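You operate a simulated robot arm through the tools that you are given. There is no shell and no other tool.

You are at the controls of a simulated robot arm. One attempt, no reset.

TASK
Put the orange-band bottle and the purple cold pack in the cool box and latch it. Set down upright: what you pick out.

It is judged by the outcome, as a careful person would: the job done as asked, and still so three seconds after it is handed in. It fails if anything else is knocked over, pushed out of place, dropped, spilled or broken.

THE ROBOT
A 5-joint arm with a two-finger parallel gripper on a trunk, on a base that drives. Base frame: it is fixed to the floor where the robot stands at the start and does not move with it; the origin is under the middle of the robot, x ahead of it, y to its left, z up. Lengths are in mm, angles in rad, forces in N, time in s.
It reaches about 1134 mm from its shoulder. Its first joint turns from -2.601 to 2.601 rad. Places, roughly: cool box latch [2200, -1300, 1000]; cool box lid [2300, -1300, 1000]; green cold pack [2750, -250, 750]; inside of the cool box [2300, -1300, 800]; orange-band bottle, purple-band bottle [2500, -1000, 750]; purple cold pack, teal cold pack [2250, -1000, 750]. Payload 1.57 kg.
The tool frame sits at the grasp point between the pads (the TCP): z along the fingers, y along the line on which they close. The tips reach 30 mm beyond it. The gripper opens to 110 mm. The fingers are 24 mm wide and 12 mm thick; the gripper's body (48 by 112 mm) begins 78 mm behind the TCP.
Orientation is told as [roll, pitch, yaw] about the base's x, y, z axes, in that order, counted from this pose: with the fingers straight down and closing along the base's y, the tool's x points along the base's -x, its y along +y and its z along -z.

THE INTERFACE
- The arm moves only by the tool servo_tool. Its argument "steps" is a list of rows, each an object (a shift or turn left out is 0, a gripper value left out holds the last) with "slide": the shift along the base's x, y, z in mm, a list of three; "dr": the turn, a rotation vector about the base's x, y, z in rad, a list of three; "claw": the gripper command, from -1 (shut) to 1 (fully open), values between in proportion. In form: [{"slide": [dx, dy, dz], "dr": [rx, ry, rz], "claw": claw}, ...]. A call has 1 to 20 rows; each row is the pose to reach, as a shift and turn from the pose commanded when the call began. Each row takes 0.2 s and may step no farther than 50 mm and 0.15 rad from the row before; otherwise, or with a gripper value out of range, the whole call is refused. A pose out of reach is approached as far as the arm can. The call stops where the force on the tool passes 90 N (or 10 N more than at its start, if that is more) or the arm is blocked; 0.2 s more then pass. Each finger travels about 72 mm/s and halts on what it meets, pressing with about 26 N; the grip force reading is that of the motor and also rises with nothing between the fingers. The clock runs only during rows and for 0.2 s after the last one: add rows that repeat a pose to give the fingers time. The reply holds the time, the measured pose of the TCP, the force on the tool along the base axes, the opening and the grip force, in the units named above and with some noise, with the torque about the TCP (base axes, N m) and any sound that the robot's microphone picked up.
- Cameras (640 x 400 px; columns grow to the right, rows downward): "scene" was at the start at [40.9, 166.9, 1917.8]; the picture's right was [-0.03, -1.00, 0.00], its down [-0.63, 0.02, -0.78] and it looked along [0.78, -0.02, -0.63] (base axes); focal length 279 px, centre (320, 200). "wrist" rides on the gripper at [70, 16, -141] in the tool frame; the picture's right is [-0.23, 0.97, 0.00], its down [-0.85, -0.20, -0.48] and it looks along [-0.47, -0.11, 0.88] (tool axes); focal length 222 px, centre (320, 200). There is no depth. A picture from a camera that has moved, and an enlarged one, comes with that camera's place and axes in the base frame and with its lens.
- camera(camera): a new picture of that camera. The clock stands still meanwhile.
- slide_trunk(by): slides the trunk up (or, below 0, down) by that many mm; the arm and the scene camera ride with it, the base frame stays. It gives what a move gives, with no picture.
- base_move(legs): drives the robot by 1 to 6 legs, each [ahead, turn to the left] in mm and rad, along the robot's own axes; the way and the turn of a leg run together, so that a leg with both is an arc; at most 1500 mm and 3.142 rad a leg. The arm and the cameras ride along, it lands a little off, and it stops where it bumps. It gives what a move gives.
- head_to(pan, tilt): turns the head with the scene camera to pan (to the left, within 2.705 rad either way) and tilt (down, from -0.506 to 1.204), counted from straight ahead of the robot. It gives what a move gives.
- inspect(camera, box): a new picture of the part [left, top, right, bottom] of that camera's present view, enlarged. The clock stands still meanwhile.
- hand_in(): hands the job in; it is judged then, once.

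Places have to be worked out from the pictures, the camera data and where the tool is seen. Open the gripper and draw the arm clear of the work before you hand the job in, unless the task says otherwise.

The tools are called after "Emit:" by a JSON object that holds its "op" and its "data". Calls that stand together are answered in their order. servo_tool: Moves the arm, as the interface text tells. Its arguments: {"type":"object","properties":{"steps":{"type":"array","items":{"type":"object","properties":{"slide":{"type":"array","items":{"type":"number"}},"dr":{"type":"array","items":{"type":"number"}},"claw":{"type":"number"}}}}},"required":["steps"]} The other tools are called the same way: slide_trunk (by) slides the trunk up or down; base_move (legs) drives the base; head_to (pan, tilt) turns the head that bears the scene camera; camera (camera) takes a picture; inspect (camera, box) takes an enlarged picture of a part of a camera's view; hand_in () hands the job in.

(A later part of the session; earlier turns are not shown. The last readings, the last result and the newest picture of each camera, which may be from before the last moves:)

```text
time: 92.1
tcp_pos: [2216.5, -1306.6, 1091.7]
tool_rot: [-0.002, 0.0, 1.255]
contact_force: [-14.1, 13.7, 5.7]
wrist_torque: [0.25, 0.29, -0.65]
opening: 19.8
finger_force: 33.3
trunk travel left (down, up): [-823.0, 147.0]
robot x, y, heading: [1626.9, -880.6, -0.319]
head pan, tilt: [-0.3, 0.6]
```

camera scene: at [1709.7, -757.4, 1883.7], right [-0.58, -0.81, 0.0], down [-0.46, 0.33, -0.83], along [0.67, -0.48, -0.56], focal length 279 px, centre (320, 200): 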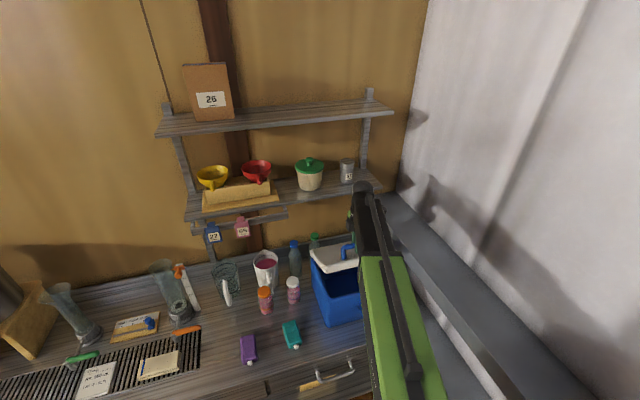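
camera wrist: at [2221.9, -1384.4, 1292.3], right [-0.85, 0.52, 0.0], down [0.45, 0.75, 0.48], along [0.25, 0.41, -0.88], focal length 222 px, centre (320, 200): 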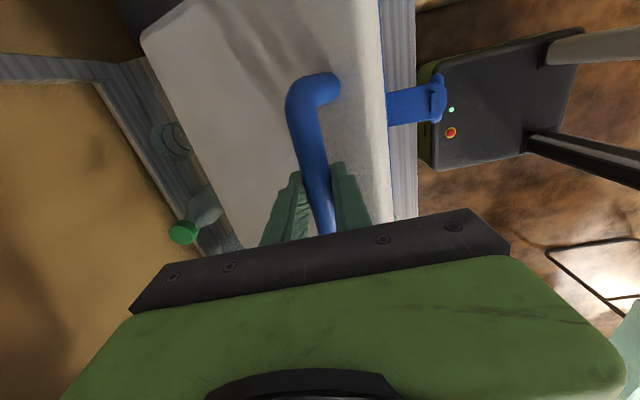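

Emit:
{"op": "servo_tool", "data": {"steps": [{"slide": [-6.5, 1, 0], "claw": -1}]}}

Emit:
{"op": "slide_trunk", "data": {"by": -14}}

Emit:
{"op": "servo_tool", "data": {"steps": [{"slide": [-5, 1, 0], "claw": -1}]}}

Emit:
{"op": "slide_trunk", "data": {"by": -14}}

Emit:
{"op": "servo_tool", "data": {"steps": [{"slide": [-3, 0.5, 0], "claw": -1}]}}

Emit:
{"op": "slide_trunk", "data": {"by": -7}}

Emit:
{"op": "camera", "data": {"camera": "wrist"}}

```text
time: 92.5
tcp_pos: [2215.9, -1306.6, 1089.7]
tool_rot: [-0.004, -0.002, 1.253]
contact_force: [6.6, 12.9, -3.3]
wrist_torque: [-0.14, -0.01, -0.66]
opening: 19.8
finger_force: 33.5
trunk travel left (down, up): [-823.0, 147.0]
robot x, y, heading: [1626.3, -878.5, -0.319]
head pan, tilt: [-0.3, 0.6]
```

```text
time: 93.1
tcp_pos: [2210.4, -1306.2, 1078.0]
tool_rot: [-0.001, 0.001, 1.252]
contact_force: [-15.0, 22.2, 5.5]
wrist_torque: [0.37, 0.22, -0.68]
opening: 19.8
finger_force: 33.6
trunk travel left (down, up): [-809.0, 161.0]
robot x, y, heading: [1630.6, -884.0, -0.318]
head pan, tilt: [-0.3, 0.6]
```

```text
time: 93.5
tcp_pos: [2211.2, -1304.9, 1075.4]
tool_rot: [-0.004, 0.0, 1.253]
contact_force: [2.8, 18.3, -0.7]
wrist_torque: [0.14, -0.09, -0.62]
opening: 19.9
finger_force: 33.5
trunk travel left (down, up): [-809.0, 161.0]
robot x, y, heading: [1628.1, -883.0, -0.318]
head pan, tilt: [-0.3, 0.6]
```

```text
time: 94.1
tcp_pos: [2206.1, -1303.5, 1064.1]
tool_rot: [0.001, 0.0, 1.253]
contact_force: [-15.2, 25.6, 5.1]
wrist_torque: [0.01, 0.36, -0.68]
opening: 19.7
finger_force: 33.7
trunk travel left (down, up): [-795.0, 175.0]
robot x, y, heading: [1628.1, -882.4, -0.318]
head pan, tilt: [-0.3, 0.6]
```

```text
time: 94.5
tcp_pos: [2205.0, -1304.3, 1062.0]
tool_rot: [-0.003, 0.0, 1.255]
contact_force: [-4.9, 22.5, 1.0]
wrist_torque: [-0.01, 0.12, -0.69]
opening: 19.7
finger_force: 33.5
trunk travel left (down, up): [-795.0, 175.0]
robot x, y, heading: [1629.3, -883.5, -0.319]
head pan, tilt: [-0.3, 0.6]
```

```text
time: 95.1
tcp_pos: [2201.9, -1303.8, 1057.3]
tool_rot: [0.0, 0.0, 1.25]
contact_force: [-12.0, 26.0, 2.8]
wrist_torque: [0.19, 0.19, -0.67]
opening: 19.8
finger_force: 33.2
trunk travel left (down, up): [-788.0, 182.0]
robot x, y, heading: [1628.7, -880.6, -0.318]
head pan, tilt: [-0.3, 0.6]
```

```text
taken
camera wrist: at [2165.4, -1365.5, 1198.0], right [-0.85, 0.52, 0.0], down [0.46, 0.75, 0.48], along [0.25, 0.41, -0.88], focal length 222 px, centre (320, 200)
```

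wrist: 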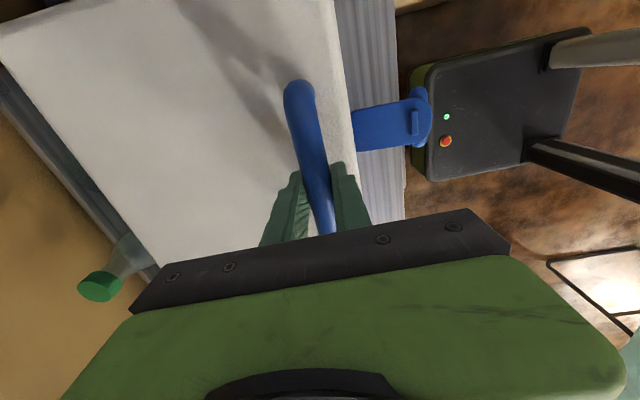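

The lid is closed again as before. I release the handle, rise clear and back the base up ~265 mm for the level-tool lip lift.

Emit:
{"op": "servo_tool", "data": {"steps": [{"slide": [0, 0, 0], "claw": -0.5}, {"slide": [0, 0, 0], "claw": 0}, {"slide": [0, 0, 0], "claw": 0}]}}

Emit:
{"op": "slide_trunk", "data": {"by": 60}}

Emit:
{"op": "base_move", "data": {"legs": [[-265, 0]]}}

Emit:
{"op": "camera", "data": {"camera": "scene"}}

```text
time: 95.9
tcp_pos: [2205.7, -1305.8, 1054.7]
tool_rot: [-0.002, 0.0, 1.254]
contact_force: [0.4, 0.8, 0.6]
wrist_torque: [0.03, 0.0, 0.03]
opening: 55.2
finger_force: 0.1
trunk travel left (down, up): [-788.0, 182.0]
robot x, y, heading: [1629.8, -880.8, -0.316]
head pan, tilt: [-0.3, 0.6]
```

```text
time: 96.9
tcp_pos: [2206.9, -1306.6, 1115.2]
tool_rot: [-0.002, -0.001, 1.254]
contact_force: [-0.3, 0.1, -0.3]
wrist_torque: [0.02, 0.02, 0.0]
opening: 55.0
finger_force: 0.1
trunk travel left (down, up): [-848.0, 122.0]
robot x, y, heading: [1627.3, -882.2, -0.318]
head pan, tilt: [-0.3, 0.6]
```

```text
time: 98.8
tcp_pos: [1945.5, -1220.4, 1114.2]
tool_rot: [-0.001, 0.0, 1.253]
contact_force: [0.2, 0.0, 0.6]
wrist_torque: [-0.03, -0.04, 0.03]
opening: 54.9
finger_force: 0.1
trunk travel left (down, up): [-848.0, 122.0]
robot x, y, heading: [1367.8, -795.4, -0.313]
head pan, tilt: [-0.3, 0.6]
```

```text
taken
camera scene: at [1450.7, -670.3, 1847.8], right [-0.58, -0.81, 0.0], down [-0.46, 0.33, -0.83], along [0.67, -0.48, -0.56], focal length 279 px, centre (320, 200)
```

scene: 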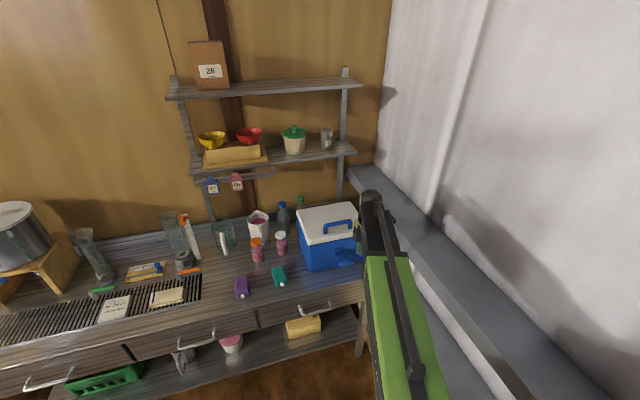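

Emit:
{"op": "servo_tool", "data": {"steps": [{"slide": [-4, 46, 0], "dr": [0, 0, -0.02], "claw": -0.5}, {"slide": [-9, 92, 0], "dr": [0, 0, -0.04], "claw": -1}, {"slide": [-14.6, 138.5, 0], "dr": [0, 0, -0.057], "claw": -1}, {"slide": [-14.6, 138.5, 0], "dr": [0, 0, -0.057], "claw": -1}]}}

Emit:
{"op": "servo_tool", "data": {"steps": [{"slide": [31.2, -12.3, 2.4], "dr": [-0.0523, -0.1329, 0]}, {"slide": [61.7, -24.3, 9.5], "dr": [-0.1046, -0.2658, 0]}, {"slide": [91, -35.8, 21.3], "dr": [-0.1569, -0.3986, 0]}, {"slide": [118.5, -46.6, 37.4], "dr": [-0.2092, -0.5315, 0]}, {"slide": [143.5, -56.5, 57.5], "dr": [-0.2615, -0.6644, 0]}, {"slide": [165.6, -65.2, 81.3], "dr": [-0.3138, -0.7973, 0]}, {"slide": [184.3, -72.6, 108.2], "dr": [-0.3662, -0.9301, 0]}, {"slide": [199.3, -78.5, 137.7], "dr": [-0.4185, -1.063, 0]}, {"slide": [210.3, -82.8, 169.2], "dr": [-0.4708, -1.1959, 0]}, {"slide": [216.9, -85.4, 202], "dr": [-0.5231, -1.3288, 0]}, {"slide": [219.1, -86.3, 235.5], "dr": [-0.5754, -1.4616, 0]}]}}

Emit:
{"op": "slide_trunk", "data": {"by": -300}}

Emit:
{"op": "camera", "data": {"camera": "wrist"}}

```text
time: 99.8
tcp_pos: [1931.6, -1083.7, 1114.6]
tool_rot: [-0.001, -0.001, 1.197]
contact_force: [0.8, -0.2, -0.1]
wrist_torque: [0.0, 0.01, 0.01]
opening: 0.0
finger_force: 21.6
trunk travel left (down, up): [-848.0, 122.0]
robot x, y, heading: [1368.4, -796.0, -0.323]
head pan, tilt: [-0.3, 0.6]
```

```text
time: 102.2
tcp_pos: [2151.4, -1170.2, 1347.4]
tool_rot: [-1.546, -0.001, 1.195]
contact_force: [-0.5, 0.5, 0.8]
wrist_torque: [-0.03, -0.01, -0.01]
opening: 0.0
finger_force: 21.5
out of reach, approached as far as the arm can: row 8, 9
trunk travel left (down, up): [-848.0, 122.0]
robot x, y, heading: [1371.3, -796.0, -0.318]
head pan, tilt: [-0.3, 0.6]
```

```text
time: 105.2
tcp_pos: [2151.8, -1168.5, 1047.1]
tool_rot: [-1.546, 0.001, 1.197]
contact_force: [0.4, -0.2, 0.3]
wrist_torque: [-0.03, 0.0, -0.01]
opening: 0.1
finger_force: 21.5
trunk travel left (down, up): [-548.0, 422.0]
robot x, y, heading: [1366.0, -794.2, -0.321]
head pan, tilt: [-0.3, 0.6]
```

```text
taken
camera wrist: at [1993.9, -1183.1, 1034.2], right [0.06, 0.22, -0.97], down [-0.13, 0.97, 0.21], along [0.99, 0.11, 0.09], focal length 222 px, centre (320, 200)
```

wrist: 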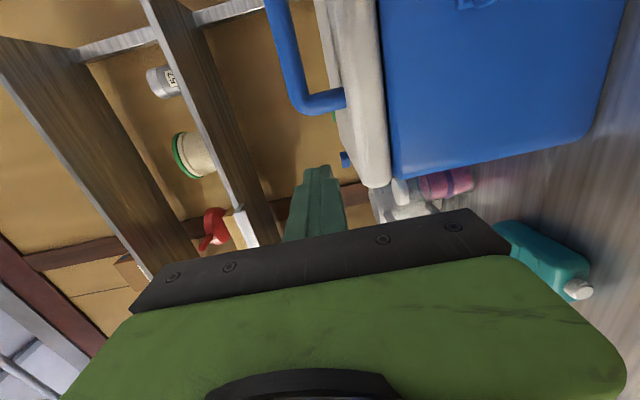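

Emit:
{"op": "slide_trunk", "data": {"by": -88}}

Emit:
{"op": "servo_tool", "data": {"steps": [{"slide": [10, -3.2, 0], "claw": -1}, {"slide": [20, -6.4, 0], "claw": -1}]}}

Emit:
{"op": "inspect", "data": {"camera": "wrist", "box": [220, 90, 420, 230]}}

```text
time: 106.4
tcp_pos: [2151.7, -1168.7, 959.8]
tool_rot: [-1.545, 0.001, 1.195]
contact_force: [0.2, 0.4, 0.4]
wrist_torque: [-0.05, 0.03, 0.03]
opening: 0.0
finger_force: 21.4
trunk travel left (down, up): [-460.0, 510.0]
robot x, y, heading: [1366.3, -799.4, -0.323]
head pan, tilt: [-0.3, 0.6]
```

```text
time: 107.0
tcp_pos: [2172.1, -1175.5, 958.6]
tool_rot: [-1.547, -0.001, 1.197]
contact_force: [0.5, 0.6, 0.6]
wrist_torque: [-0.02, -0.02, -0.02]
opening: 0.1
finger_force: 21.1
trunk travel left (down, up): [-460.0, 510.0]
robot x, y, heading: [1368.8, -797.7, -0.32]
head pan, tilt: [-0.3, 0.6]
```

```text
2.86 times, centred on (320, 160) of wrist
camera zoom: at [2014.3, -1189.3, 946.2], right [0.06, 0.22, -0.97], down [-0.13, 0.97, 0.21], along [0.99, 0.11, 0.09], focal length 635 px, centre (320, 314)
```

zoom: 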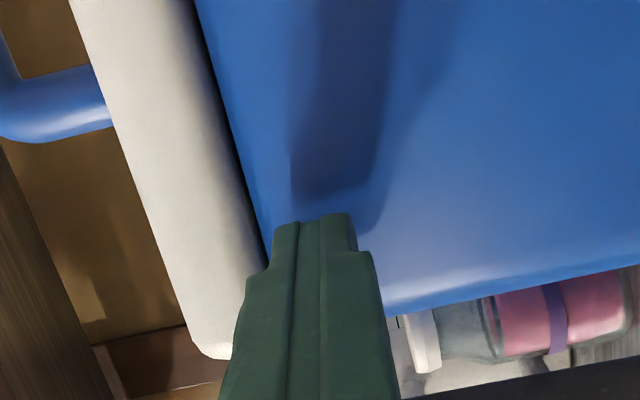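

Emit:
{"op": "servo_tool", "data": {"steps": [{"slide": [2.4, -0.8, 0], "claw": -1}, {"slide": [4.3, -1.4, 0], "claw": -1}]}}

```text
time: 107.6
tcp_pos: [2176.8, -1177.5, 959.1]
tool_rot: [-1.548, -0.001, 1.195]
contact_force: [-3.6, 1.2, -2.3]
wrist_torque: [-0.04, 0.05, 0.03]
opening: 0.0
finger_force: 21.2
trunk travel left (down, up): [-460.0, 510.0]
robot x, y, heading: [1368.4, -795.7, -0.318]
head pan, tilt: [-0.3, 0.6]
```

Light touch on the body front at tip N ≈ 2462. Now I raise the trunk to bring the fingertips up under the lid's lip.

Emit:
{"op": "slide_trunk", "data": {"by": 12}}

Emit:
{"op": "slide_trunk", "data": {"by": 6}}

Emit:
{"op": "inspect", "data": {"camera": "wrist", "box": [220, 90, 420, 230]}}

```text
time: 108.2
tcp_pos: [2176.7, -1177.2, 970.2]
tool_rot: [-1.548, 0.0, 1.195]
contact_force: [-4.5, 0.0, -2.2]
wrist_torque: [0.03, 0.0, 0.02]
opening: 0.0
finger_force: 21.4
trunk travel left (down, up): [-472.0, 498.0]
robot x, y, heading: [1366.8, -796.2, -0.325]
head pan, tilt: [-0.3, 0.6]
```

```text
time: 108.8
tcp_pos: [2176.9, -1177.2, 976.6]
tool_rot: [-1.547, 0.0, 1.194]
contact_force: [-2.9, -0.3, -2.0]
wrist_torque: [-0.01, 0.04, 0.0]
opening: 0.0
finger_force: 20.6
trunk travel left (down, up): [-478.0, 492.0]
robot x, y, heading: [1370.5, -793.4, -0.317]
head pan, tilt: [-0.3, 0.6]
```

```text
2.86 times, centred on (320, 160) of wrist
camera zoom: at [2018.7, -1190.9, 964.4], right [0.06, 0.22, -0.97], down [-0.13, 0.97, 0.21], along [0.99, 0.11, 0.09], focal length 635 px, centre (320, 314)
```

zoom: 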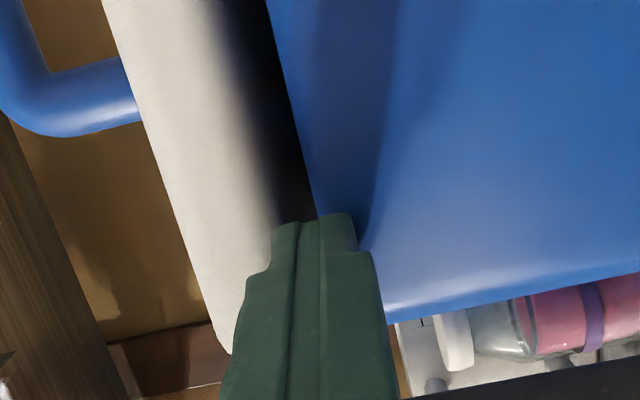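

The lip catches: a gap has opened between lid and body with only ~2 N load. I keep raising until the fingers are above the body rim.

Emit:
{"op": "slide_trunk", "data": {"by": 12}}

Emit:
{"op": "slide_trunk", "data": {"by": 14}}

Emit:
{"op": "inspect", "data": {"camera": "wrist", "box": [220, 90, 420, 230]}}

```text
time: 109.4
tcp_pos: [2177.0, -1176.5, 989.4]
tool_rot: [-1.548, 0.0, 1.194]
contact_force: [-2.0, 1.5, 2.1]
wrist_torque: [0.0, -0.11, 0.0]
opening: 0.0
finger_force: 21.4
trunk travel left (down, up): [-490.0, 480.0]
robot x, y, heading: [1367.1, -798.4, -0.322]
head pan, tilt: [-0.3, 0.6]
```

```text
time: 110.0
tcp_pos: [2176.6, -1176.6, 1003.8]
tool_rot: [-1.548, 0.001, 1.197]
contact_force: [-0.9, -0.3, 0.2]
wrist_torque: [0.0, -0.05, 0.03]
opening: 0.3
finger_force: 21.2
trunk travel left (down, up): [-504.0, 466.0]
robot x, y, heading: [1366.6, -794.4, -0.321]
head pan, tilt: [-0.3, 0.6]
```

```text
2.86 times, centred on (320, 160) of wrist
camera zoom: at [2018.7, -1190.7, 990.6], right [0.06, 0.22, -0.97], down [-0.13, 0.97, 0.21], along [0.99, 0.11, 0.09], focal length 635 px, centre (320, 314)
```

zoom: 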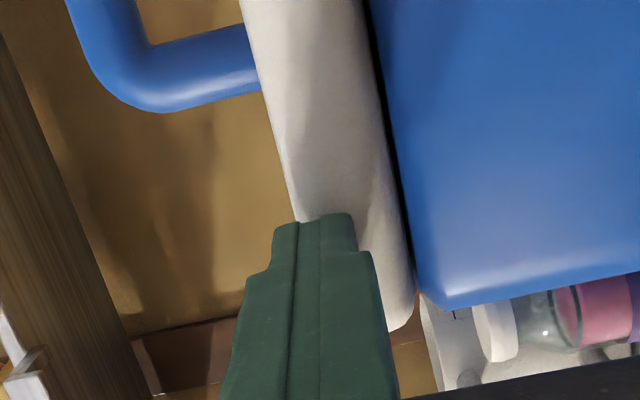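

The lid slipped off (front overhang is almost nil) and closed again. The wrist view shows the lid does overhang the left side by ~7 mm, so I'll slide the closed fingers along the left wall under that edge instead. First I retreat, lower, and shift left.

Emit:
{"op": "servo_tool", "data": {"steps": [{"slide": [-28.6, 9.2, 0], "claw": -1}, {"slide": [-28.6, 9.2, 0], "claw": -1}]}}

Emit:
{"op": "slide_trunk", "data": {"by": -50}}

Emit:
{"op": "servo_tool", "data": {"steps": [{"slide": [6.9, 21.5, 0], "dr": [0, 0, 0.026], "claw": -1}, {"slide": [13.7, 42.9, 0], "dr": [0, 0, 0.052], "claw": -1}, {"slide": [13.7, 42.9, 0], "dr": [0, 0, 0.052], "claw": -1}]}}

Emit:
{"op": "camera", "data": {"camera": "wrist"}}

Emit:
{"op": "inspect", "data": {"camera": "scene", "box": [230, 180, 400, 310]}}

```text
time: 110.6
tcp_pos: [2148.0, -1168.7, 1003.6]
tool_rot: [-1.55, 0.002, 1.195]
contact_force: [-0.6, -0.6, 1.0]
wrist_torque: [-0.02, 0.01, 0.0]
opening: 0.0
finger_force: 21.5
trunk travel left (down, up): [-504.0, 466.0]
robot x, y, heading: [1370.0, -798.8, -0.323]
head pan, tilt: [-0.3, 0.6]
```

```text
time: 111.5
tcp_pos: [2148.8, -1168.8, 952.8]
tool_rot: [-1.55, 0.001, 1.196]
contact_force: [-0.6, -0.9, -0.3]
wrist_torque: [0.01, -0.01, -0.01]
opening: 0.0
finger_force: 21.5
trunk travel left (down, up): [-454.0, 516.0]
robot x, y, heading: [1370.3, -798.2, -0.316]
head pan, tilt: [-0.3, 0.6]
```

```text
time: 112.3
tcp_pos: [2162.5, -1125.0, 953.9]
tool_rot: [-1.55, 0.002, 1.248]
contact_force: [-0.2, -0.9, 0.1]
wrist_torque: [0.03, -0.03, -0.02]
opening: 0.0
finger_force: 20.9
trunk travel left (down, up): [-454.0, 516.0]
robot x, y, heading: [1369.4, -793.5, -0.321]
head pan, tilt: [-0.3, 0.6]
```

```text
taken
camera wrist: at [2004.7, -1147.3, 940.5], right [0.05, 0.22, -0.97], down [-0.18, 0.96, 0.21], along [0.98, 0.16, 0.09], focal length 222 px, centre (320, 200)
```

wrist: 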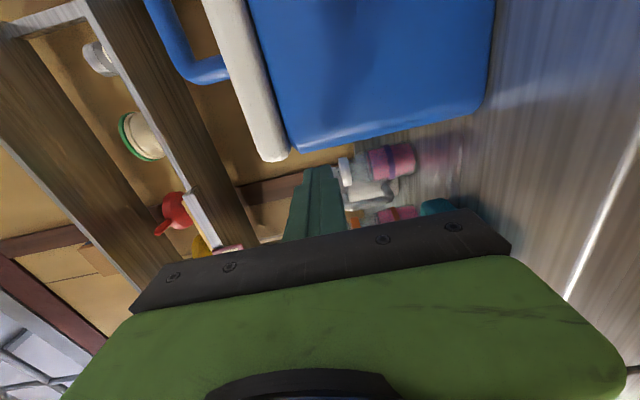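

```text
3.08 times, centred on (315, 245) of scene
camera zoom: at [1452.4, -670.8, 1453.8], right [-0.58, -0.81, 0.0], down [-0.46, 0.33, -0.83], along [0.67, -0.48, -0.56], focal length 859 px, centre (335, 62)
```

zoom: 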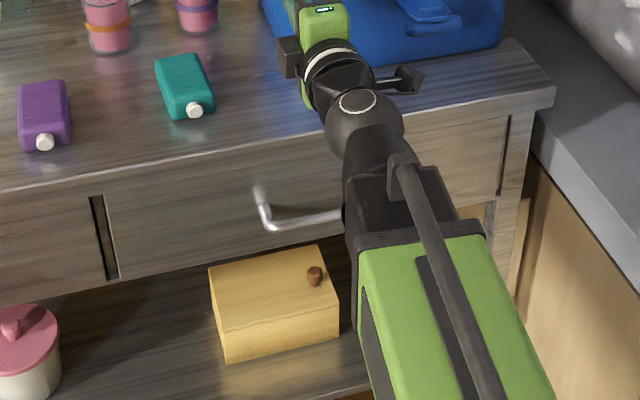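

Emit:
{"op": "inspect", "data": {"camera": "wrist", "box": [230, 90, 430, 230]}}

Emit:
{"op": "servo_tool", "data": {"steps": [{"slide": [28.6, -9.2, 0], "claw": -1}, {"slide": [57, -18.3, 0], "claw": -1}]}}

Emit:
{"op": "inspect", "data": {"camera": "wrist", "box": [230, 90, 430, 230]}}

```text
2.86 times, centred on (330, 160) of wrist
camera zoom: at [2004.7, -1147.3, 940.5], right [0.05, 0.22, -0.97], down [-0.18, 0.96, 0.21], along [0.98, 0.16, 0.09], focal length 635 px, centre (291, 314)
```

zoom: 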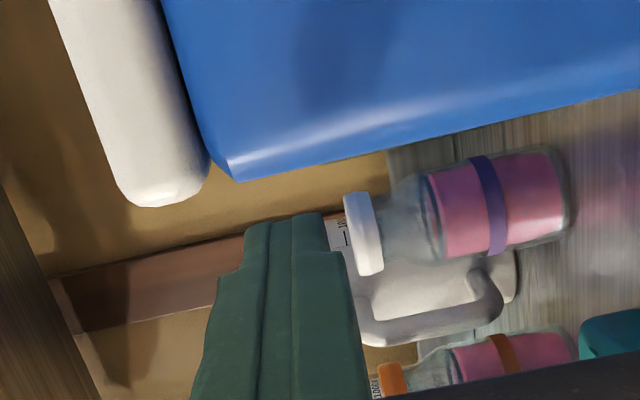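

```text
time: 112.8
tcp_pos: [2191.4, -1134.7, 953.4]
tool_rot: [-1.547, -0.002, 1.25]
contact_force: [-12.0, 2.7, -2.8]
wrist_torque: [-0.02, -0.07, -0.14]
opening: 0.0
finger_force: 21.4
trunk travel left (down, up): [-454.0, 516.0]
robot x, y, heading: [1369.7, -795.6, -0.319]
head pan, tilt: [-0.3, 0.6]
stopped in row 2: the force on the tool passed its limit at 203 N (the readings are from after the stop); the commanded pose is now the measured one
```

```text
2.86 times, centred on (330, 160) of wrist
camera zoom: at [2034.3, -1157.4, 941.0], right [0.05, 0.22, -0.97], down [-0.18, 0.96, 0.21], along [0.98, 0.16, 0.09], focal length 635 px, centre (291, 314)
```

zoom: 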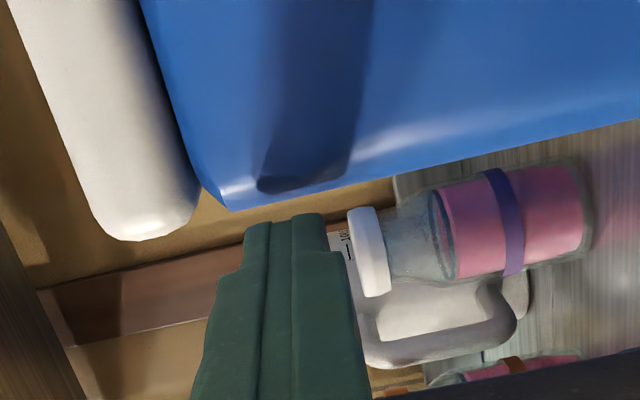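

The tip met something at N ≈ 2463 even here (brief 203 N, now 12 N). I inspect from the scene camera to see exactly what it touches and that nothing shifted.

Emit:
{"op": "head_to", "data": {"pan": -0.3, "tilt": 0.45}}

Emit:
{"op": "inspect", "data": {"camera": "scene", "box": [240, 170, 400, 290]}}

Emit:
{"op": "inspect", "data": {"camera": "scene", "box": [290, 190, 350, 235]}}

```text
time: 113.5
tcp_pos: [2191.5, -1134.5, 953.7]
tool_rot: [-1.549, 0.0, 1.251]
contact_force: [-19.2, 3.9, -5.0]
wrist_torque: [0.07, -0.04, -0.25]
opening: 0.1
finger_force: 21.4
trunk travel left (down, up): [-454.0, 516.0]
robot x, y, heading: [1370.5, -797.7, -0.319]
head pan, tilt: [-0.3, 0.45]
```

```text
3.33 times, centred on (320, 230) of scene
camera zoom: at [1453.6, -672.7, 1467.3], right [-0.58, -0.81, 0.0], down [-0.35, 0.25, -0.9], along [0.73, -0.52, -0.43], focal length 931 px, centre (320, 100)
```

zoom: 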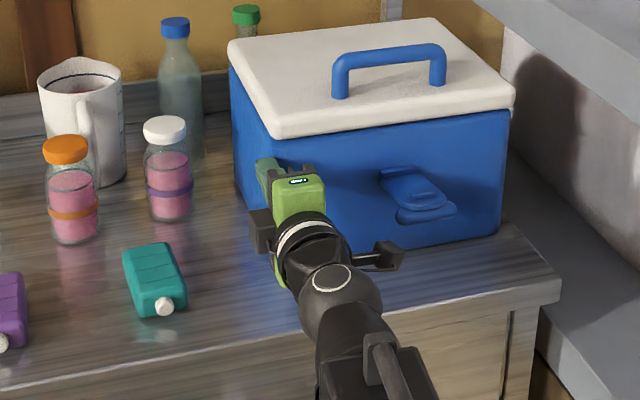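

```text
8.89 times, centred on (320, 212) of scene
camera zoom: at [1453.6, -672.7, 1467.3], right [-0.58, -0.81, 0.0], down [-0.35, 0.25, -0.9], along [0.73, -0.52, -0.43], focal length 2482 px, centre (320, 89)
```

zoom: 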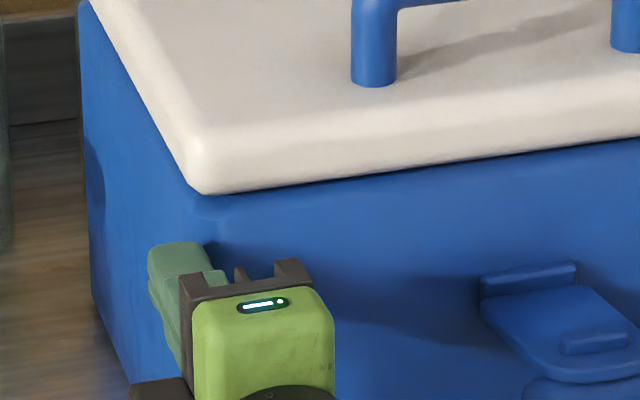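

The scene zoom shows the fingertip just clipping the box's front-left corner by ~2 mm; nothing moved. I back off, shift 5 mm left and advance gently along the left wall.

Emit:
{"op": "servo_tool", "data": {"steps": [{"slide": [-9.5, 3.1, 0], "claw": -1}, {"slide": [-8, 7.8, 0], "claw": -1}, {"slide": [-8, 7.8, 0], "claw": -1}]}}

Emit:
{"op": "servo_tool", "data": {"steps": [{"slide": [4.8, -1.5, 0], "claw": -1}, {"slide": [9.5, -3.1, 0], "claw": -1}, {"slide": [14.3, -4.6, 0], "claw": -1}, {"slide": [19, -6.1, 0], "claw": -1}, {"slide": [23.8, -7.6, 0], "claw": -1}]}}

Emit:
{"op": "inspect", "data": {"camera": "scene", "box": [290, 190, 350, 235]}}

```text
time: 114.3
tcp_pos: [2184.5, -1126.1, 952.7]
tool_rot: [-1.546, 0.001, 1.252]
contact_force: [0.4, -0.4, 0.2]
wrist_torque: [0.02, -0.02, -0.03]
opening: 0.0
finger_force: 20.9
trunk travel left (down, up): [-454.0, 516.0]
robot x, y, heading: [1368.4, -795.8, -0.325]
head pan, tilt: [-0.3, 0.45]
```

```text
time: 115.5
tcp_pos: [2209.6, -1134.7, 953.2]
tool_rot: [-1.545, 0.001, 1.251]
contact_force: [-0.7, -0.6, -1.2]
wrist_torque: [0.01, 0.0, -0.01]
opening: 0.0
finger_force: 21.8
trunk travel left (down, up): [-454.0, 516.0]
robot x, y, heading: [1366.9, -797.9, -0.319]
head pan, tilt: [-0.3, 0.45]
```

```text
8.89 times, centred on (320, 212) of scene
camera zoom: at [1455.1, -672.9, 1467.3], right [-0.58, -0.81, 0.0], down [-0.35, 0.25, -0.9], along [0.73, -0.52, -0.44], focal length 2482 px, centre (320, 89)
```

zoom: 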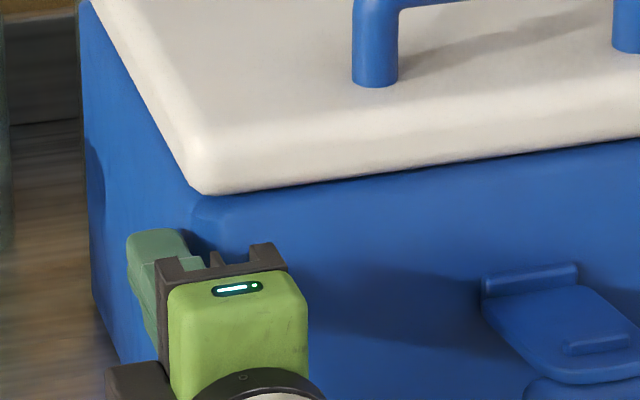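

The tip passed the corner freely. I continue along the left wall in small steps.

Emit:
{"op": "servo_tool", "data": {"steps": [{"slide": [7.6, -2.4, 0], "claw": -1}, {"slide": [15.2, -4.9, 0], "claw": -1}, {"slide": [22.9, -7.3, 0], "claw": -1}, {"slide": [30.5, -9.8, 0], "claw": -1}, {"slide": [38, -12.2, 0], "claw": -1}, {"slide": [45.7, -14.6, 0], "claw": -1}, {"slide": [53.3, -17.1, 0], "claw": -1}, {"slide": [61, -19.5, 0], "claw": -1}]}}

Emit:
{"op": "inspect", "data": {"camera": "scene", "box": [270, 170, 350, 230]}}

Emit:
{"op": "camera", "data": {"camera": "wrist"}}

```text
time: 117.3
tcp_pos: [2270.9, -1153.6, 953.0]
tool_rot: [-1.547, 0.002, 1.251]
contact_force: [-1.0, 0.1, 0.7]
wrist_torque: [-0.02, 0.03, 0.0]
opening: 0.0
finger_force: 21.3
trunk travel left (down, up): [-454.0, 516.0]
robot x, y, heading: [1369.5, -796.7, -0.321]
head pan, tilt: [-0.3, 0.45]
```

```text
6.67 times, centred on (310, 200) of scene
camera zoom: at [1455.2, -672.9, 1467.3], right [-0.58, -0.81, 0.0], down [-0.35, 0.25, -0.9], along [0.73, -0.52, -0.44], focal length 1862 px, centre (387, 200)
```

zoom: 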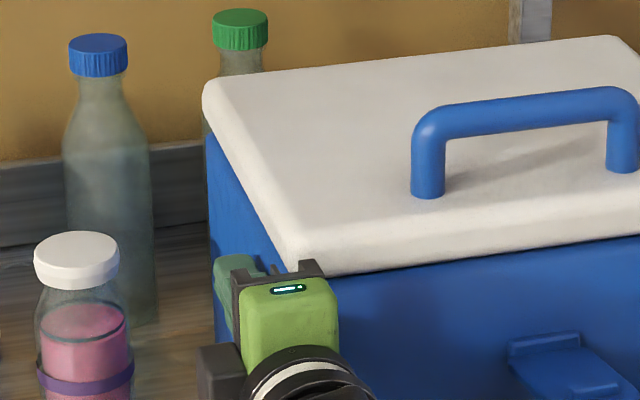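

```text
taken
camera wrist: at [2112.9, -1176.0, 940.2], right [0.05, 0.22, -0.97], down [-0.18, 0.96, 0.21], along [0.98, 0.17, 0.09], focal length 222 px, centre (320, 200)
```

wrist: 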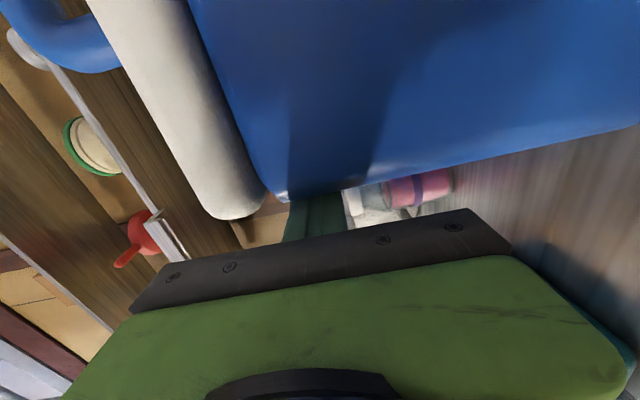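

The fingers now lie along the left wall (tip N ≈ 2545). I ease right until they touch the wall, to get the most of the overhang.

Emit:
{"op": "servo_tool", "data": {"steps": [{"slide": [-0.9, -2.9, 0], "claw": -1}, {"slide": [-1.8, -5.7, 0], "claw": -1}]}}

Emit:
{"op": "servo_tool", "data": {"steps": [{"slide": [-0.9, -2.9, 0], "claw": -1}]}}

```text
time: 117.9
tcp_pos: [2269.7, -1155.6, 953.6]
tool_rot: [-1.545, 0.001, 1.257]
contact_force: [-1.6, 17.9, -4.6]
wrist_torque: [0.1, -0.22, -0.89]
opening: 0.0
finger_force: 21.4
trunk travel left (down, up): [-454.0, 516.0]
robot x, y, heading: [1370.7, -795.3, -0.322]
head pan, tilt: [-0.3, 0.45]
```

```text
time: 118.3
tcp_pos: [2268.6, -1156.1, 953.3]
tool_rot: [-1.547, 0.002, 1.26]
contact_force: [-6.0, 42.9, -12.5]
wrist_torque: [0.22, -0.54, -2.26]
opening: 0.0
finger_force: 21.4
trunk travel left (down, up): [-454.0, 516.0]
robot x, y, heading: [1370.3, -796.1, -0.318]
head pan, tilt: [-0.3, 0.45]
```

Emit:
{"op": "servo_tool", "data": {"steps": [{"slide": [0.9, 2.6, 0], "claw": -1}]}}

Emit:
{"op": "slide_trunk", "data": {"by": 14}}

Emit:
{"op": "slide_trunk", "data": {"by": 6}}

Emit:
{"op": "inspect", "data": {"camera": "scene", "box": [270, 170, 350, 230]}}

```text
time: 118.7
tcp_pos: [2268.8, -1156.9, 952.7]
tool_rot: [-1.546, 0.001, 1.255]
contact_force: [-6.5, 35.5, -8.0]
wrist_torque: [0.17, -0.41, -1.82]
opening: 0.0
finger_force: 21.1
trunk travel left (down, up): [-454.0, 516.0]
robot x, y, heading: [1365.1, -794.2, -0.319]
head pan, tilt: [-0.3, 0.45]
```

```text
time: 119.3
tcp_pos: [2272.7, -1156.6, 965.8]
tool_rot: [-1.545, 0.004, 1.254]
contact_force: [24.6, 24.6, -0.5]
wrist_torque: [-0.01, -0.02, -1.4]
opening: 0.0
finger_force: 21.3
trunk travel left (down, up): [-468.0, 502.0]
robot x, y, heading: [1368.9, -793.0, -0.317]
head pan, tilt: [-0.3, 0.45]
```

```text
time: 119.9
tcp_pos: [2270.9, -1156.8, 971.9]
tool_rot: [-1.544, 0.004, 1.256]
contact_force: [17.1, 26.3, -6.4]
wrist_torque: [0.04, -0.35, -1.5]
opening: 0.2
finger_force: 20.9
trunk travel left (down, up): [-474.0, 496.0]
robot x, y, heading: [1364.9, -797.5, -0.316]
head pan, tilt: [-0.3, 0.45]
```

```text
6.67 times, centred on (310, 200) of scene
camera zoom: at [1457.7, -670.3, 1487.1], right [-0.58, -0.81, 0.0], down [-0.36, 0.25, -0.9], along [0.73, -0.52, -0.44], focal length 1862 px, centre (387, 200)
```

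zoom: 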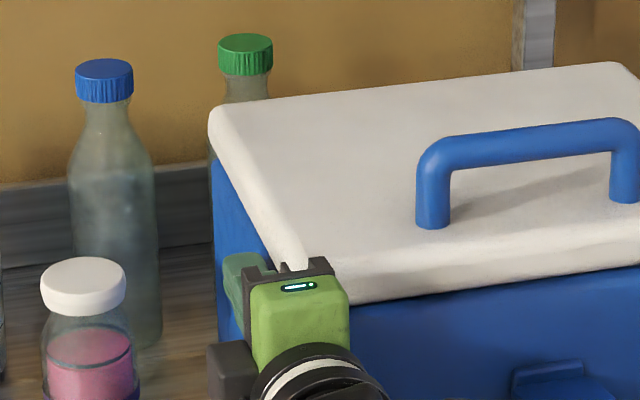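

A shadow gap is appearing under the lid front and the load is ~6 N, so the lid seems to be lifting. I continue raising.

Emit:
{"op": "slide_trunk", "data": {"by": 8}}

Emit:
{"op": "slide_trunk", "data": {"by": 8}}

Emit:
{"op": "inspect", "data": {"camera": "scene", "box": [260, 160, 400, 265]}}

Emit:
{"op": "camera", "data": {"camera": "wrist"}}

```text
time: 120.5
tcp_pos: [2270.7, -1156.9, 980.9]
tool_rot: [-1.544, 0.004, 1.255]
contact_force: [16.6, 26.2, -4.8]
wrist_torque: [0.18, -0.34, -1.47]
opening: 0.0
finger_force: 21.3
trunk travel left (down, up): [-482.0, 488.0]
robot x, y, heading: [1368.5, -794.2, -0.321]
head pan, tilt: [-0.3, 0.45]
```

```text
time: 121.0
tcp_pos: [2270.8, -1157.1, 987.6]
tool_rot: [-1.546, 0.004, 1.255]
contact_force: [16.7, 26.5, -5.3]
wrist_torque: [0.12, -0.37, -1.53]
opening: 0.0
finger_force: 21.4
trunk travel left (down, up): [-490.0, 480.0]
robot x, y, heading: [1371.1, -798.8, -0.32]
head pan, tilt: [-0.3, 0.45]
```

```text
3.81 times, centred on (330, 212) of scene
camera zoom: at [1457.7, -670.2, 1503.2], right [-0.58, -0.81, 0.0], down [-0.36, 0.25, -0.9], along [0.73, -0.52, -0.44], focal length 1064 px, centre (282, 152)
```

zoom: 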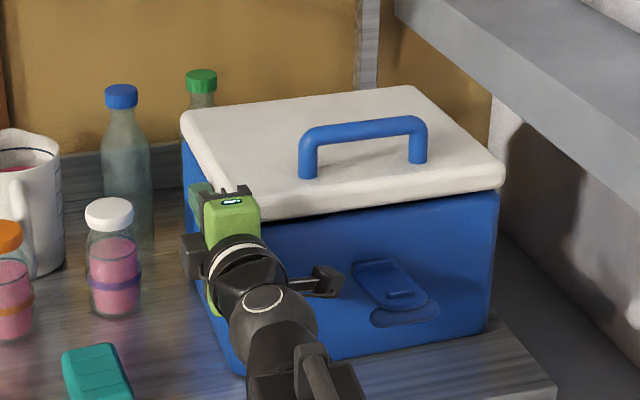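

```text
taken
camera wrist: at [2114.0, -1180.2, 975.7], right [0.05, 0.22, -0.97], down [-0.18, 0.96, 0.21], along [0.98, 0.17, 0.08], focal length 222 px, centre (320, 200)
```

wrist: 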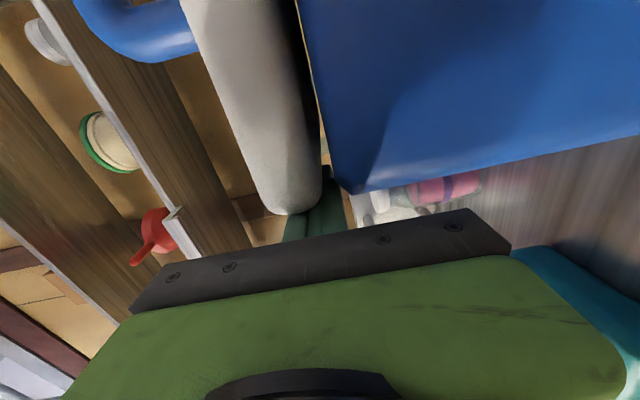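

The lid is clearly lifted on the fingers. I raise 12 mm more so they clear the rim, then slide right under the lid.

Emit:
{"op": "slide_trunk", "data": {"by": 6}}

Emit:
{"op": "slide_trunk", "data": {"by": 6}}

Emit:
{"op": "servo_tool", "data": {"steps": [{"slide": [-1.5, -4.8, 0], "claw": -1}, {"slide": [-3, -9.5, 0], "claw": -1}]}}

Emit:
{"op": "camera", "data": {"camera": "wrist"}}

```text
time: 121.6
tcp_pos: [2271.3, -1157.8, 994.3]
tool_rot: [-1.545, 0.005, 1.255]
contact_force: [20.5, 25.7, -2.4]
wrist_torque: [0.03, -0.15, -1.42]
opening: 0.0
finger_force: 21.0
trunk travel left (down, up): [-496.0, 474.0]
robot x, y, heading: [1370.2, -797.5, -0.324]
head pan, tilt: [-0.3, 0.45]
```

```text
time: 122.1
tcp_pos: [2271.5, -1158.4, 999.1]
tool_rot: [-1.545, 0.003, 1.255]
contact_force: [22.0, 25.3, -3.3]
wrist_torque: [0.03, -0.23, -1.46]
opening: 0.1
finger_force: 20.7
trunk travel left (down, up): [-502.0, 468.0]
robot x, y, heading: [1372.2, -796.7, -0.321]
head pan, tilt: [-0.3, 0.45]
```

```text
time: 122.7
tcp_pos: [2271.1, -1157.0, 1000.7]
tool_rot: [-1.542, 0.004, 1.269]
contact_force: [24.2, 58.4, -3.5]
wrist_torque: [0.11, -0.17, -3.18]
opening: 0.0
finger_force: 21.1
trunk travel left (down, up): [-502.0, 468.0]
robot x, y, heading: [1369.3, -798.6, -0.316]
head pan, tilt: [-0.3, 0.45]
```

```text
taken
camera wrist: at [2114.2, -1181.9, 988.0], right [0.04, 0.22, -0.97], down [-0.2, 0.96, 0.21], along [0.98, 0.18, 0.08], focal length 222 px, centre (320, 200)
```

wrist: 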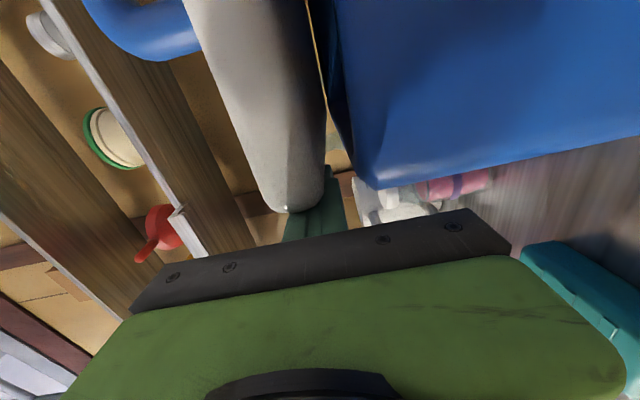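

The fingers turned out to be beside the lid, which is only friction-held — lid and body are flush on this side too. A better way: at the front, press harder forward while raising, since a forward push above hinge height itself helps open the lid. I retreat from the left wall first.

Emit:
{"op": "servo_tool", "data": {"steps": [{"slide": [2, 6, 0], "claw": -1}, {"slide": [4.5, 13, 0], "claw": -1}, {"slide": [5, 15, 0], "claw": -1}]}}

Emit:
{"op": "slide_trunk", "data": {"by": -46}}

Emit:
{"op": "servo_tool", "data": {"steps": [{"slide": [-28.6, 9.2, 0], "claw": -1}, {"slide": [-57.1, 18.3, 0], "claw": -1}, {"slide": [-85.7, 27.5, 0], "claw": -1}, {"slide": [-110, 35.2, 0], "claw": -1}, {"slide": [-110, 35.2, 0], "claw": -1}]}}

Emit:
{"op": "inspect", "data": {"camera": "scene", "box": [240, 160, 400, 280]}}

```text
time: 123.5
tcp_pos: [2269.7, -1156.3, 1001.3]
tool_rot: [-1.545, 0.0, 1.243]
contact_force: [0.2, -0.5, 0.5]
wrist_torque: [-0.01, 0.0, 0.02]
opening: 0.0
finger_force: 21.6
trunk travel left (down, up): [-502.0, 468.0]
robot x, y, heading: [1366.0, -795.8, -0.318]
head pan, tilt: [-0.3, 0.45]
```

```text
time: 124.4
tcp_pos: [2271.2, -1154.8, 955.3]
tool_rot: [-1.546, 0.0, 1.25]
contact_force: [-0.9, 0.3, 0.1]
wrist_torque: [0.03, 0.0, 0.0]
opening: 0.1
finger_force: 21.4
trunk travel left (down, up): [-456.0, 514.0]
robot x, y, heading: [1366.6, -796.5, -0.314]
head pan, tilt: [-0.3, 0.45]
```

```text
time: 125.6
tcp_pos: [2161.0, -1117.6, 955.6]
tool_rot: [-1.545, -0.001, 1.249]
contact_force: [0.1, 0.6, -0.6]
wrist_torque: [-0.03, -0.01, -0.03]
opening: 0.0
finger_force: 21.5
trunk travel left (down, up): [-456.0, 514.0]
robot x, y, heading: [1370.1, -792.9, -0.32]
head pan, tilt: [-0.3, 0.45]
```

```text
3.33 times, centred on (320, 220) of scene
camera zoom: at [1455.1, -672.9, 1469.3], right [-0.58, -0.81, 0.0], down [-0.35, 0.25, -0.9], along [0.73, -0.52, -0.44], focal length 931 px, centre (320, 133)
```

zoom: 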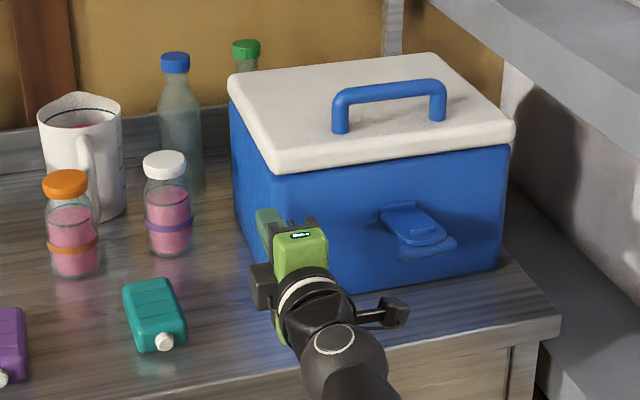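

Emit:
{"op": "servo_tool", "data": {"steps": [{"slide": [-8.1, -25.2, 0], "dr": [0, 0, -0.03], "claw": -1}, {"slide": [-16.2, -50.5, 0], "dr": [0, 0, -0.06], "claw": -1}, {"slide": [-2.9, -54.8, 0], "dr": [0, 0, -0.06], "claw": -1}, {"slide": [6.6, -57.8, 0], "dr": [0, 0, -0.06], "claw": -1}]}}

Emit:
{"op": "slide_trunk", "data": {"by": 6}}

Emit:
{"op": "servo_tool", "data": {"steps": [{"slide": [3.8, -1.2, 0], "claw": -1}, {"slide": [7.6, -2.4, 0], "claw": -1}, {"slide": [9.5, -3.1, 0], "claw": -1}]}}

```text
time: 126.6
tcp_pos: [2167.3, -1176.4, 954.9]
tool_rot: [-1.549, 0.0, 1.189]
contact_force: [0.1, 0.4, 0.7]
wrist_torque: [0.03, 0.0, 0.02]
opening: 0.1
finger_force: 21.1
trunk travel left (down, up): [-456.0, 514.0]
robot x, y, heading: [1367.4, -795.1, -0.317]
head pan, tilt: [-0.3, 0.45]
```

```text
time: 127.2
tcp_pos: [2167.9, -1176.1, 960.9]
tool_rot: [-1.548, 0.001, 1.191]
contact_force: [-0.6, -0.1, -0.8]
wrist_torque: [-0.02, 0.0, -0.02]
opening: 0.3
finger_force: 21.0
trunk travel left (down, up): [-462.0, 508.0]
robot x, y, heading: [1369.8, -798.6, -0.317]
head pan, tilt: [-0.3, 0.45]
```

```text
time: 128.0
tcp_pos: [2176.0, -1178.5, 961.2]
tool_rot: [-1.548, 0.0, 1.193]
contact_force: [-11.5, 3.8, -7.9]
wrist_torque: [-0.03, 0.14, 0.08]
opening: 0.0
finger_force: 21.4
trunk travel left (down, up): [-462.0, 508.0]
robot x, y, heading: [1373.4, -797.5, -0.321]
head pan, tilt: [-0.3, 0.45]
```

Emit:
{"op": "servo_tool", "data": {"steps": [{"slide": [1.5, -0.5, 0], "claw": -1}]}}

Emit:
{"op": "slide_trunk", "data": {"by": 8}}

Emit:
{"op": "slide_trunk", "data": {"by": 5}}

Emit:
{"op": "inspect", "data": {"camera": "wrist", "box": [220, 90, 420, 230]}}

```text
time: 128.3
tcp_pos: [2176.4, -1178.0, 961.9]
tool_rot: [-1.548, 0.002, 1.193]
contact_force: [-44.9, 18.4, -33.4]
wrist_torque: [-0.05, 0.85, 0.6]
opening: 0.0
finger_force: 21.4
trunk travel left (down, up): [-462.0, 508.0]
robot x, y, heading: [1368.6, -797.6, -0.315]
head pan, tilt: [-0.3, 0.45]
```

```text
time: 128.7
tcp_pos: [2176.7, -1177.5, 962.1]
tool_rot: [-1.547, 0.002, 1.194]
contact_force: [-9.0, 3.4, -7.8]
wrist_torque: [-0.02, 0.16, 0.11]
opening: 0.2
finger_force: 20.8
trunk travel left (down, up): [-462.0, 508.0]
robot x, y, heading: [1367.8, -797.2, -0.319]
head pan, tilt: [-0.3, 0.45]
stopped: the force on the tool passed its limit at 105 N (the readings are from after the stop); the commanded pose is now the measured one
```

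```text
time: 129.2
tcp_pos: [2174.5, -1178.5, 966.5]
tool_rot: [-1.545, 0.005, 1.196]
contact_force: [-13.2, 3.3, -10.0]
wrist_torque: [-0.04, 0.24, 0.09]
opening: 0.1
finger_force: 22.1
trunk travel left (down, up): [-467.0, 503.0]
robot x, y, heading: [1367.1, -796.0, -0.32]
head pan, tilt: [-0.3, 0.45]
```

```text
2.86 times, centred on (320, 160) of wrist
camera zoom: at [2018.1, -1192.1, 954.3], right [0.06, 0.22, -0.97], down [-0.13, 0.97, 0.21], along [0.99, 0.11, 0.09], focal length 635 px, centre (320, 314)
```

zoom: 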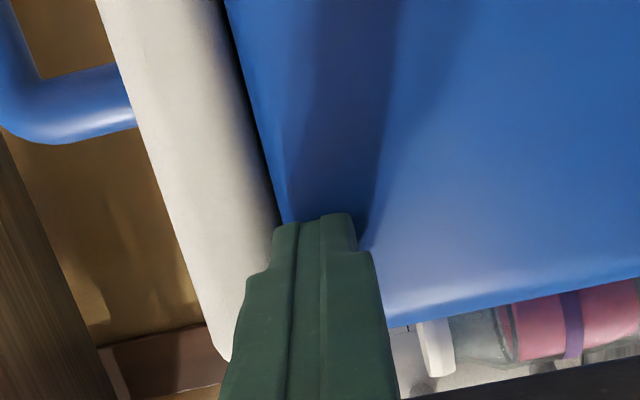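

Strong pressing makes the finger stick to the body. I ease off to a light press and raise again, then push forward right when the finger clears the rim.

Emit:
{"op": "servo_tool", "data": {"steps": [{"slide": [-0.8, 0.3, 0], "claw": -1}]}}

Emit:
{"op": "slide_trunk", "data": {"by": 6}}

Emit:
{"op": "slide_trunk", "data": {"by": 6}}

Emit:
{"op": "inspect", "data": {"camera": "wrist", "box": [220, 90, 420, 230]}}

```text
time: 129.6
tcp_pos: [2176.8, -1177.0, 966.0]
tool_rot: [-1.547, 0.003, 1.193]
contact_force: [-6.5, -0.2, -2.5]
wrist_torque: [0.01, 0.02, -0.02]
opening: 0.1
finger_force: 20.9
trunk travel left (down, up): [-467.0, 503.0]
robot x, y, heading: [1371.4, -802.1, -0.32]
head pan, tilt: [-0.3, 0.45]
```

```text
time: 130.2
tcp_pos: [2176.2, -1178.7, 972.3]
tool_rot: [-1.547, 0.005, 1.194]
contact_force: [-4.2, -1.0, -1.6]
wrist_torque: [-0.01, -0.01, -0.05]
opening: 0.1
finger_force: 21.0
trunk travel left (down, up): [-473.0, 497.0]
robot x, y, heading: [1366.9, -801.8, -0.323]
head pan, tilt: [-0.3, 0.45]
```

```text
time: 130.7
tcp_pos: [2176.0, -1178.2, 979.1]
tool_rot: [-1.546, 0.004, 1.195]
contact_force: [-3.5, -0.7, -2.1]
wrist_torque: [-0.05, 0.03, -0.03]
opening: 0.0
finger_force: 21.4
trunk travel left (down, up): [-479.0, 491.0]
robot x, y, heading: [1368.1, -794.7, -0.319]
head pan, tilt: [-0.3, 0.45]
```

```text
2.86 times, centred on (320, 160) of wrist
camera zoom: at [2018.3, -1191.9, 966.0], right [0.06, 0.22, -0.97], down [-0.13, 0.97, 0.21], along [0.99, 0.11, 0.09], focal length 635 px, centre (320, 314)
```

zoom: 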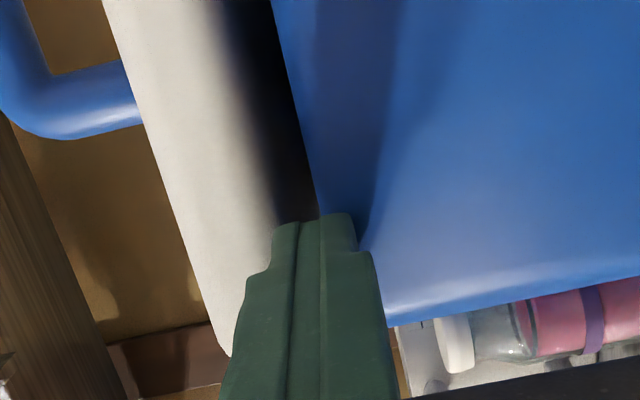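

The lid is up on the fingertips again. I rise in 3 mm steps now, nudging forward between steps.

Emit:
{"op": "slide_trunk", "data": {"by": 4}}

Emit:
{"op": "slide_trunk", "data": {"by": 3}}

Emit:
{"op": "inspect", "data": {"camera": "wrist", "box": [220, 90, 420, 230]}}

```text
time: 131.2
tcp_pos: [2175.4, -1176.9, 981.7]
tool_rot: [-1.546, 0.004, 1.196]
contact_force: [-2.3, 0.7, -2.4]
wrist_torque: [-0.02, 0.03, 0.04]
opening: 0.0
finger_force: 21.2
trunk travel left (down, up): [-483.0, 487.0]
robot x, y, heading: [1370.9, -795.5, -0.321]
head pan, tilt: [-0.3, 0.45]
```

```text
time: 131.8
tcp_pos: [2176.2, -1177.3, 986.1]
tool_rot: [-1.544, 0.003, 1.196]
contact_force: [-0.9, 0.3, -2.4]
wrist_torque: [-0.01, 0.02, 0.03]
opening: 0.0
finger_force: 20.8
trunk travel left (down, up): [-486.0, 484.0]
robot x, y, heading: [1366.2, -795.1, -0.31]
head pan, tilt: [-0.3, 0.45]
```

```text
2.86 times, centred on (320, 160) of wrist
camera zoom: at [2018.3, -1191.7, 973.0], right [0.06, 0.22, -0.97], down [-0.13, 0.97, 0.21], along [0.99, 0.11, 0.09], focal length 635 px, centre (320, 314)
```

zoom: 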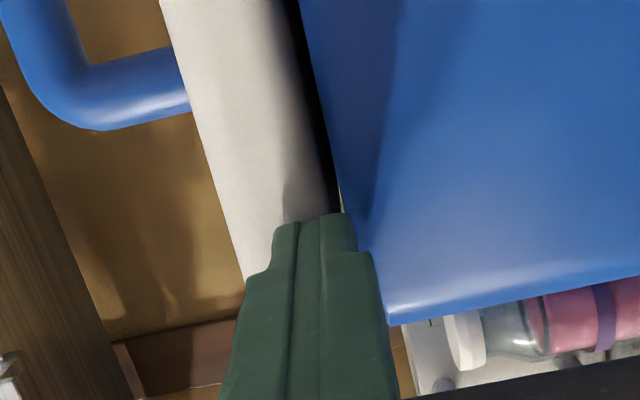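

It slipped at the end because the rim curves away and my forward press faded. I repeat, this time adding forward motion progressively as I rise.

Emit:
{"op": "servo_tool", "data": {"steps": [{"slide": [-4.8, 1.5, 0], "claw": -1}]}}

Emit:
{"op": "slide_trunk", "data": {"by": -21}}

Emit:
{"op": "servo_tool", "data": {"steps": [{"slide": [2.9, -0.9, 0], "claw": -1}, {"slide": [4.8, -1.5, 0], "claw": -1}]}}

Emit:
{"op": "slide_trunk", "data": {"by": 7}}

Emit:
{"op": "slide_trunk", "data": {"by": 6}}

Emit:
{"op": "servo_tool", "data": {"steps": [{"slide": [1.4, -0.5, 0], "claw": -1}]}}

Emit:
{"op": "inspect", "data": {"camera": "wrist", "box": [220, 90, 420, 230]}}

```text
time: 132.2
tcp_pos: [2170.0, -1176.2, 984.8]
tool_rot: [-1.546, 0.004, 1.196]
contact_force: [0.1, 0.6, -0.1]
wrist_torque: [0.03, -0.02, 0.04]
opening: 0.1
finger_force: 21.2
trunk travel left (down, up): [-486.0, 484.0]
robot x, y, heading: [1368.8, -793.8, -0.317]
head pan, tilt: [-0.3, 0.45]
```

```text
time: 132.8
tcp_pos: [2171.2, -1177.6, 964.0]
tool_rot: [-1.546, 0.003, 1.196]
contact_force: [-1.1, -0.5, 0.0]
wrist_torque: [0.01, -0.02, 0.0]
opening: 0.0
finger_force: 21.4
trunk travel left (down, up): [-465.0, 505.0]
robot x, y, heading: [1370.2, -796.4, -0.32]
head pan, tilt: [-0.3, 0.45]
```

```text
time: 133.4
tcp_pos: [2176.1, -1178.7, 964.0]
tool_rot: [-1.546, 0.003, 1.195]
contact_force: [0.4, -0.4, -0.2]
wrist_torque: [-0.01, 0.02, 0.01]
opening: 0.2
finger_force: 22.3
trunk travel left (down, up): [-465.0, 505.0]
robot x, y, heading: [1373.9, -800.8, -0.322]
head pan, tilt: [-0.3, 0.45]
```

```text
time: 134.0
tcp_pos: [2175.9, -1177.5, 970.3]
tool_rot: [-1.546, 0.003, 1.194]
contact_force: [0.0, -0.2, 0.2]
wrist_torque: [0.03, -0.04, 0.06]
opening: 0.0
finger_force: 21.0
trunk travel left (down, up): [-472.0, 498.0]
robot x, y, heading: [1367.4, -795.4, -0.319]
head pan, tilt: [-0.3, 0.45]
```

```text
time: 134.6
tcp_pos: [2176.0, -1178.2, 977.9]
tool_rot: [-1.547, 0.004, 1.194]
contact_force: [0.3, 0.6, 0.5]
wrist_torque: [0.04, 0.01, -0.02]
opening: 0.0
finger_force: 21.1
trunk travel left (down, up): [-478.0, 492.0]
robot x, y, heading: [1370.8, -800.5, -0.323]
head pan, tilt: [-0.3, 0.45]
```

```text
time: 134.9
tcp_pos: [2176.9, -1177.1, 978.5]
tool_rot: [-1.546, 0.004, 1.196]
contact_force: [-9.8, 4.8, -2.9]
wrist_torque: [-0.03, 0.02, 0.09]
opening: 0.1
finger_force: 21.3
trunk travel left (down, up): [-478.0, 492.0]
robot x, y, heading: [1368.7, -798.1, -0.319]
head pan, tilt: [-0.3, 0.45]
```

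```text
2.86 times, centred on (320, 160) of wrist
camera zoom: at [2018.3, -1191.8, 965.5], right [0.06, 0.22, -0.97], down [-0.13, 0.97, 0.21], along [0.99, 0.11, 0.09], focal length 635 px, centre (320, 314)
```

zoom: 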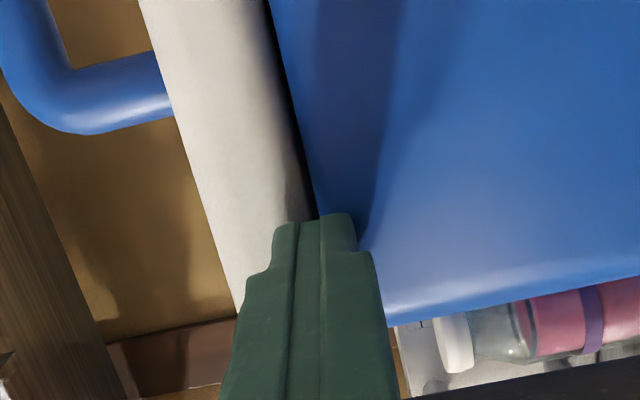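

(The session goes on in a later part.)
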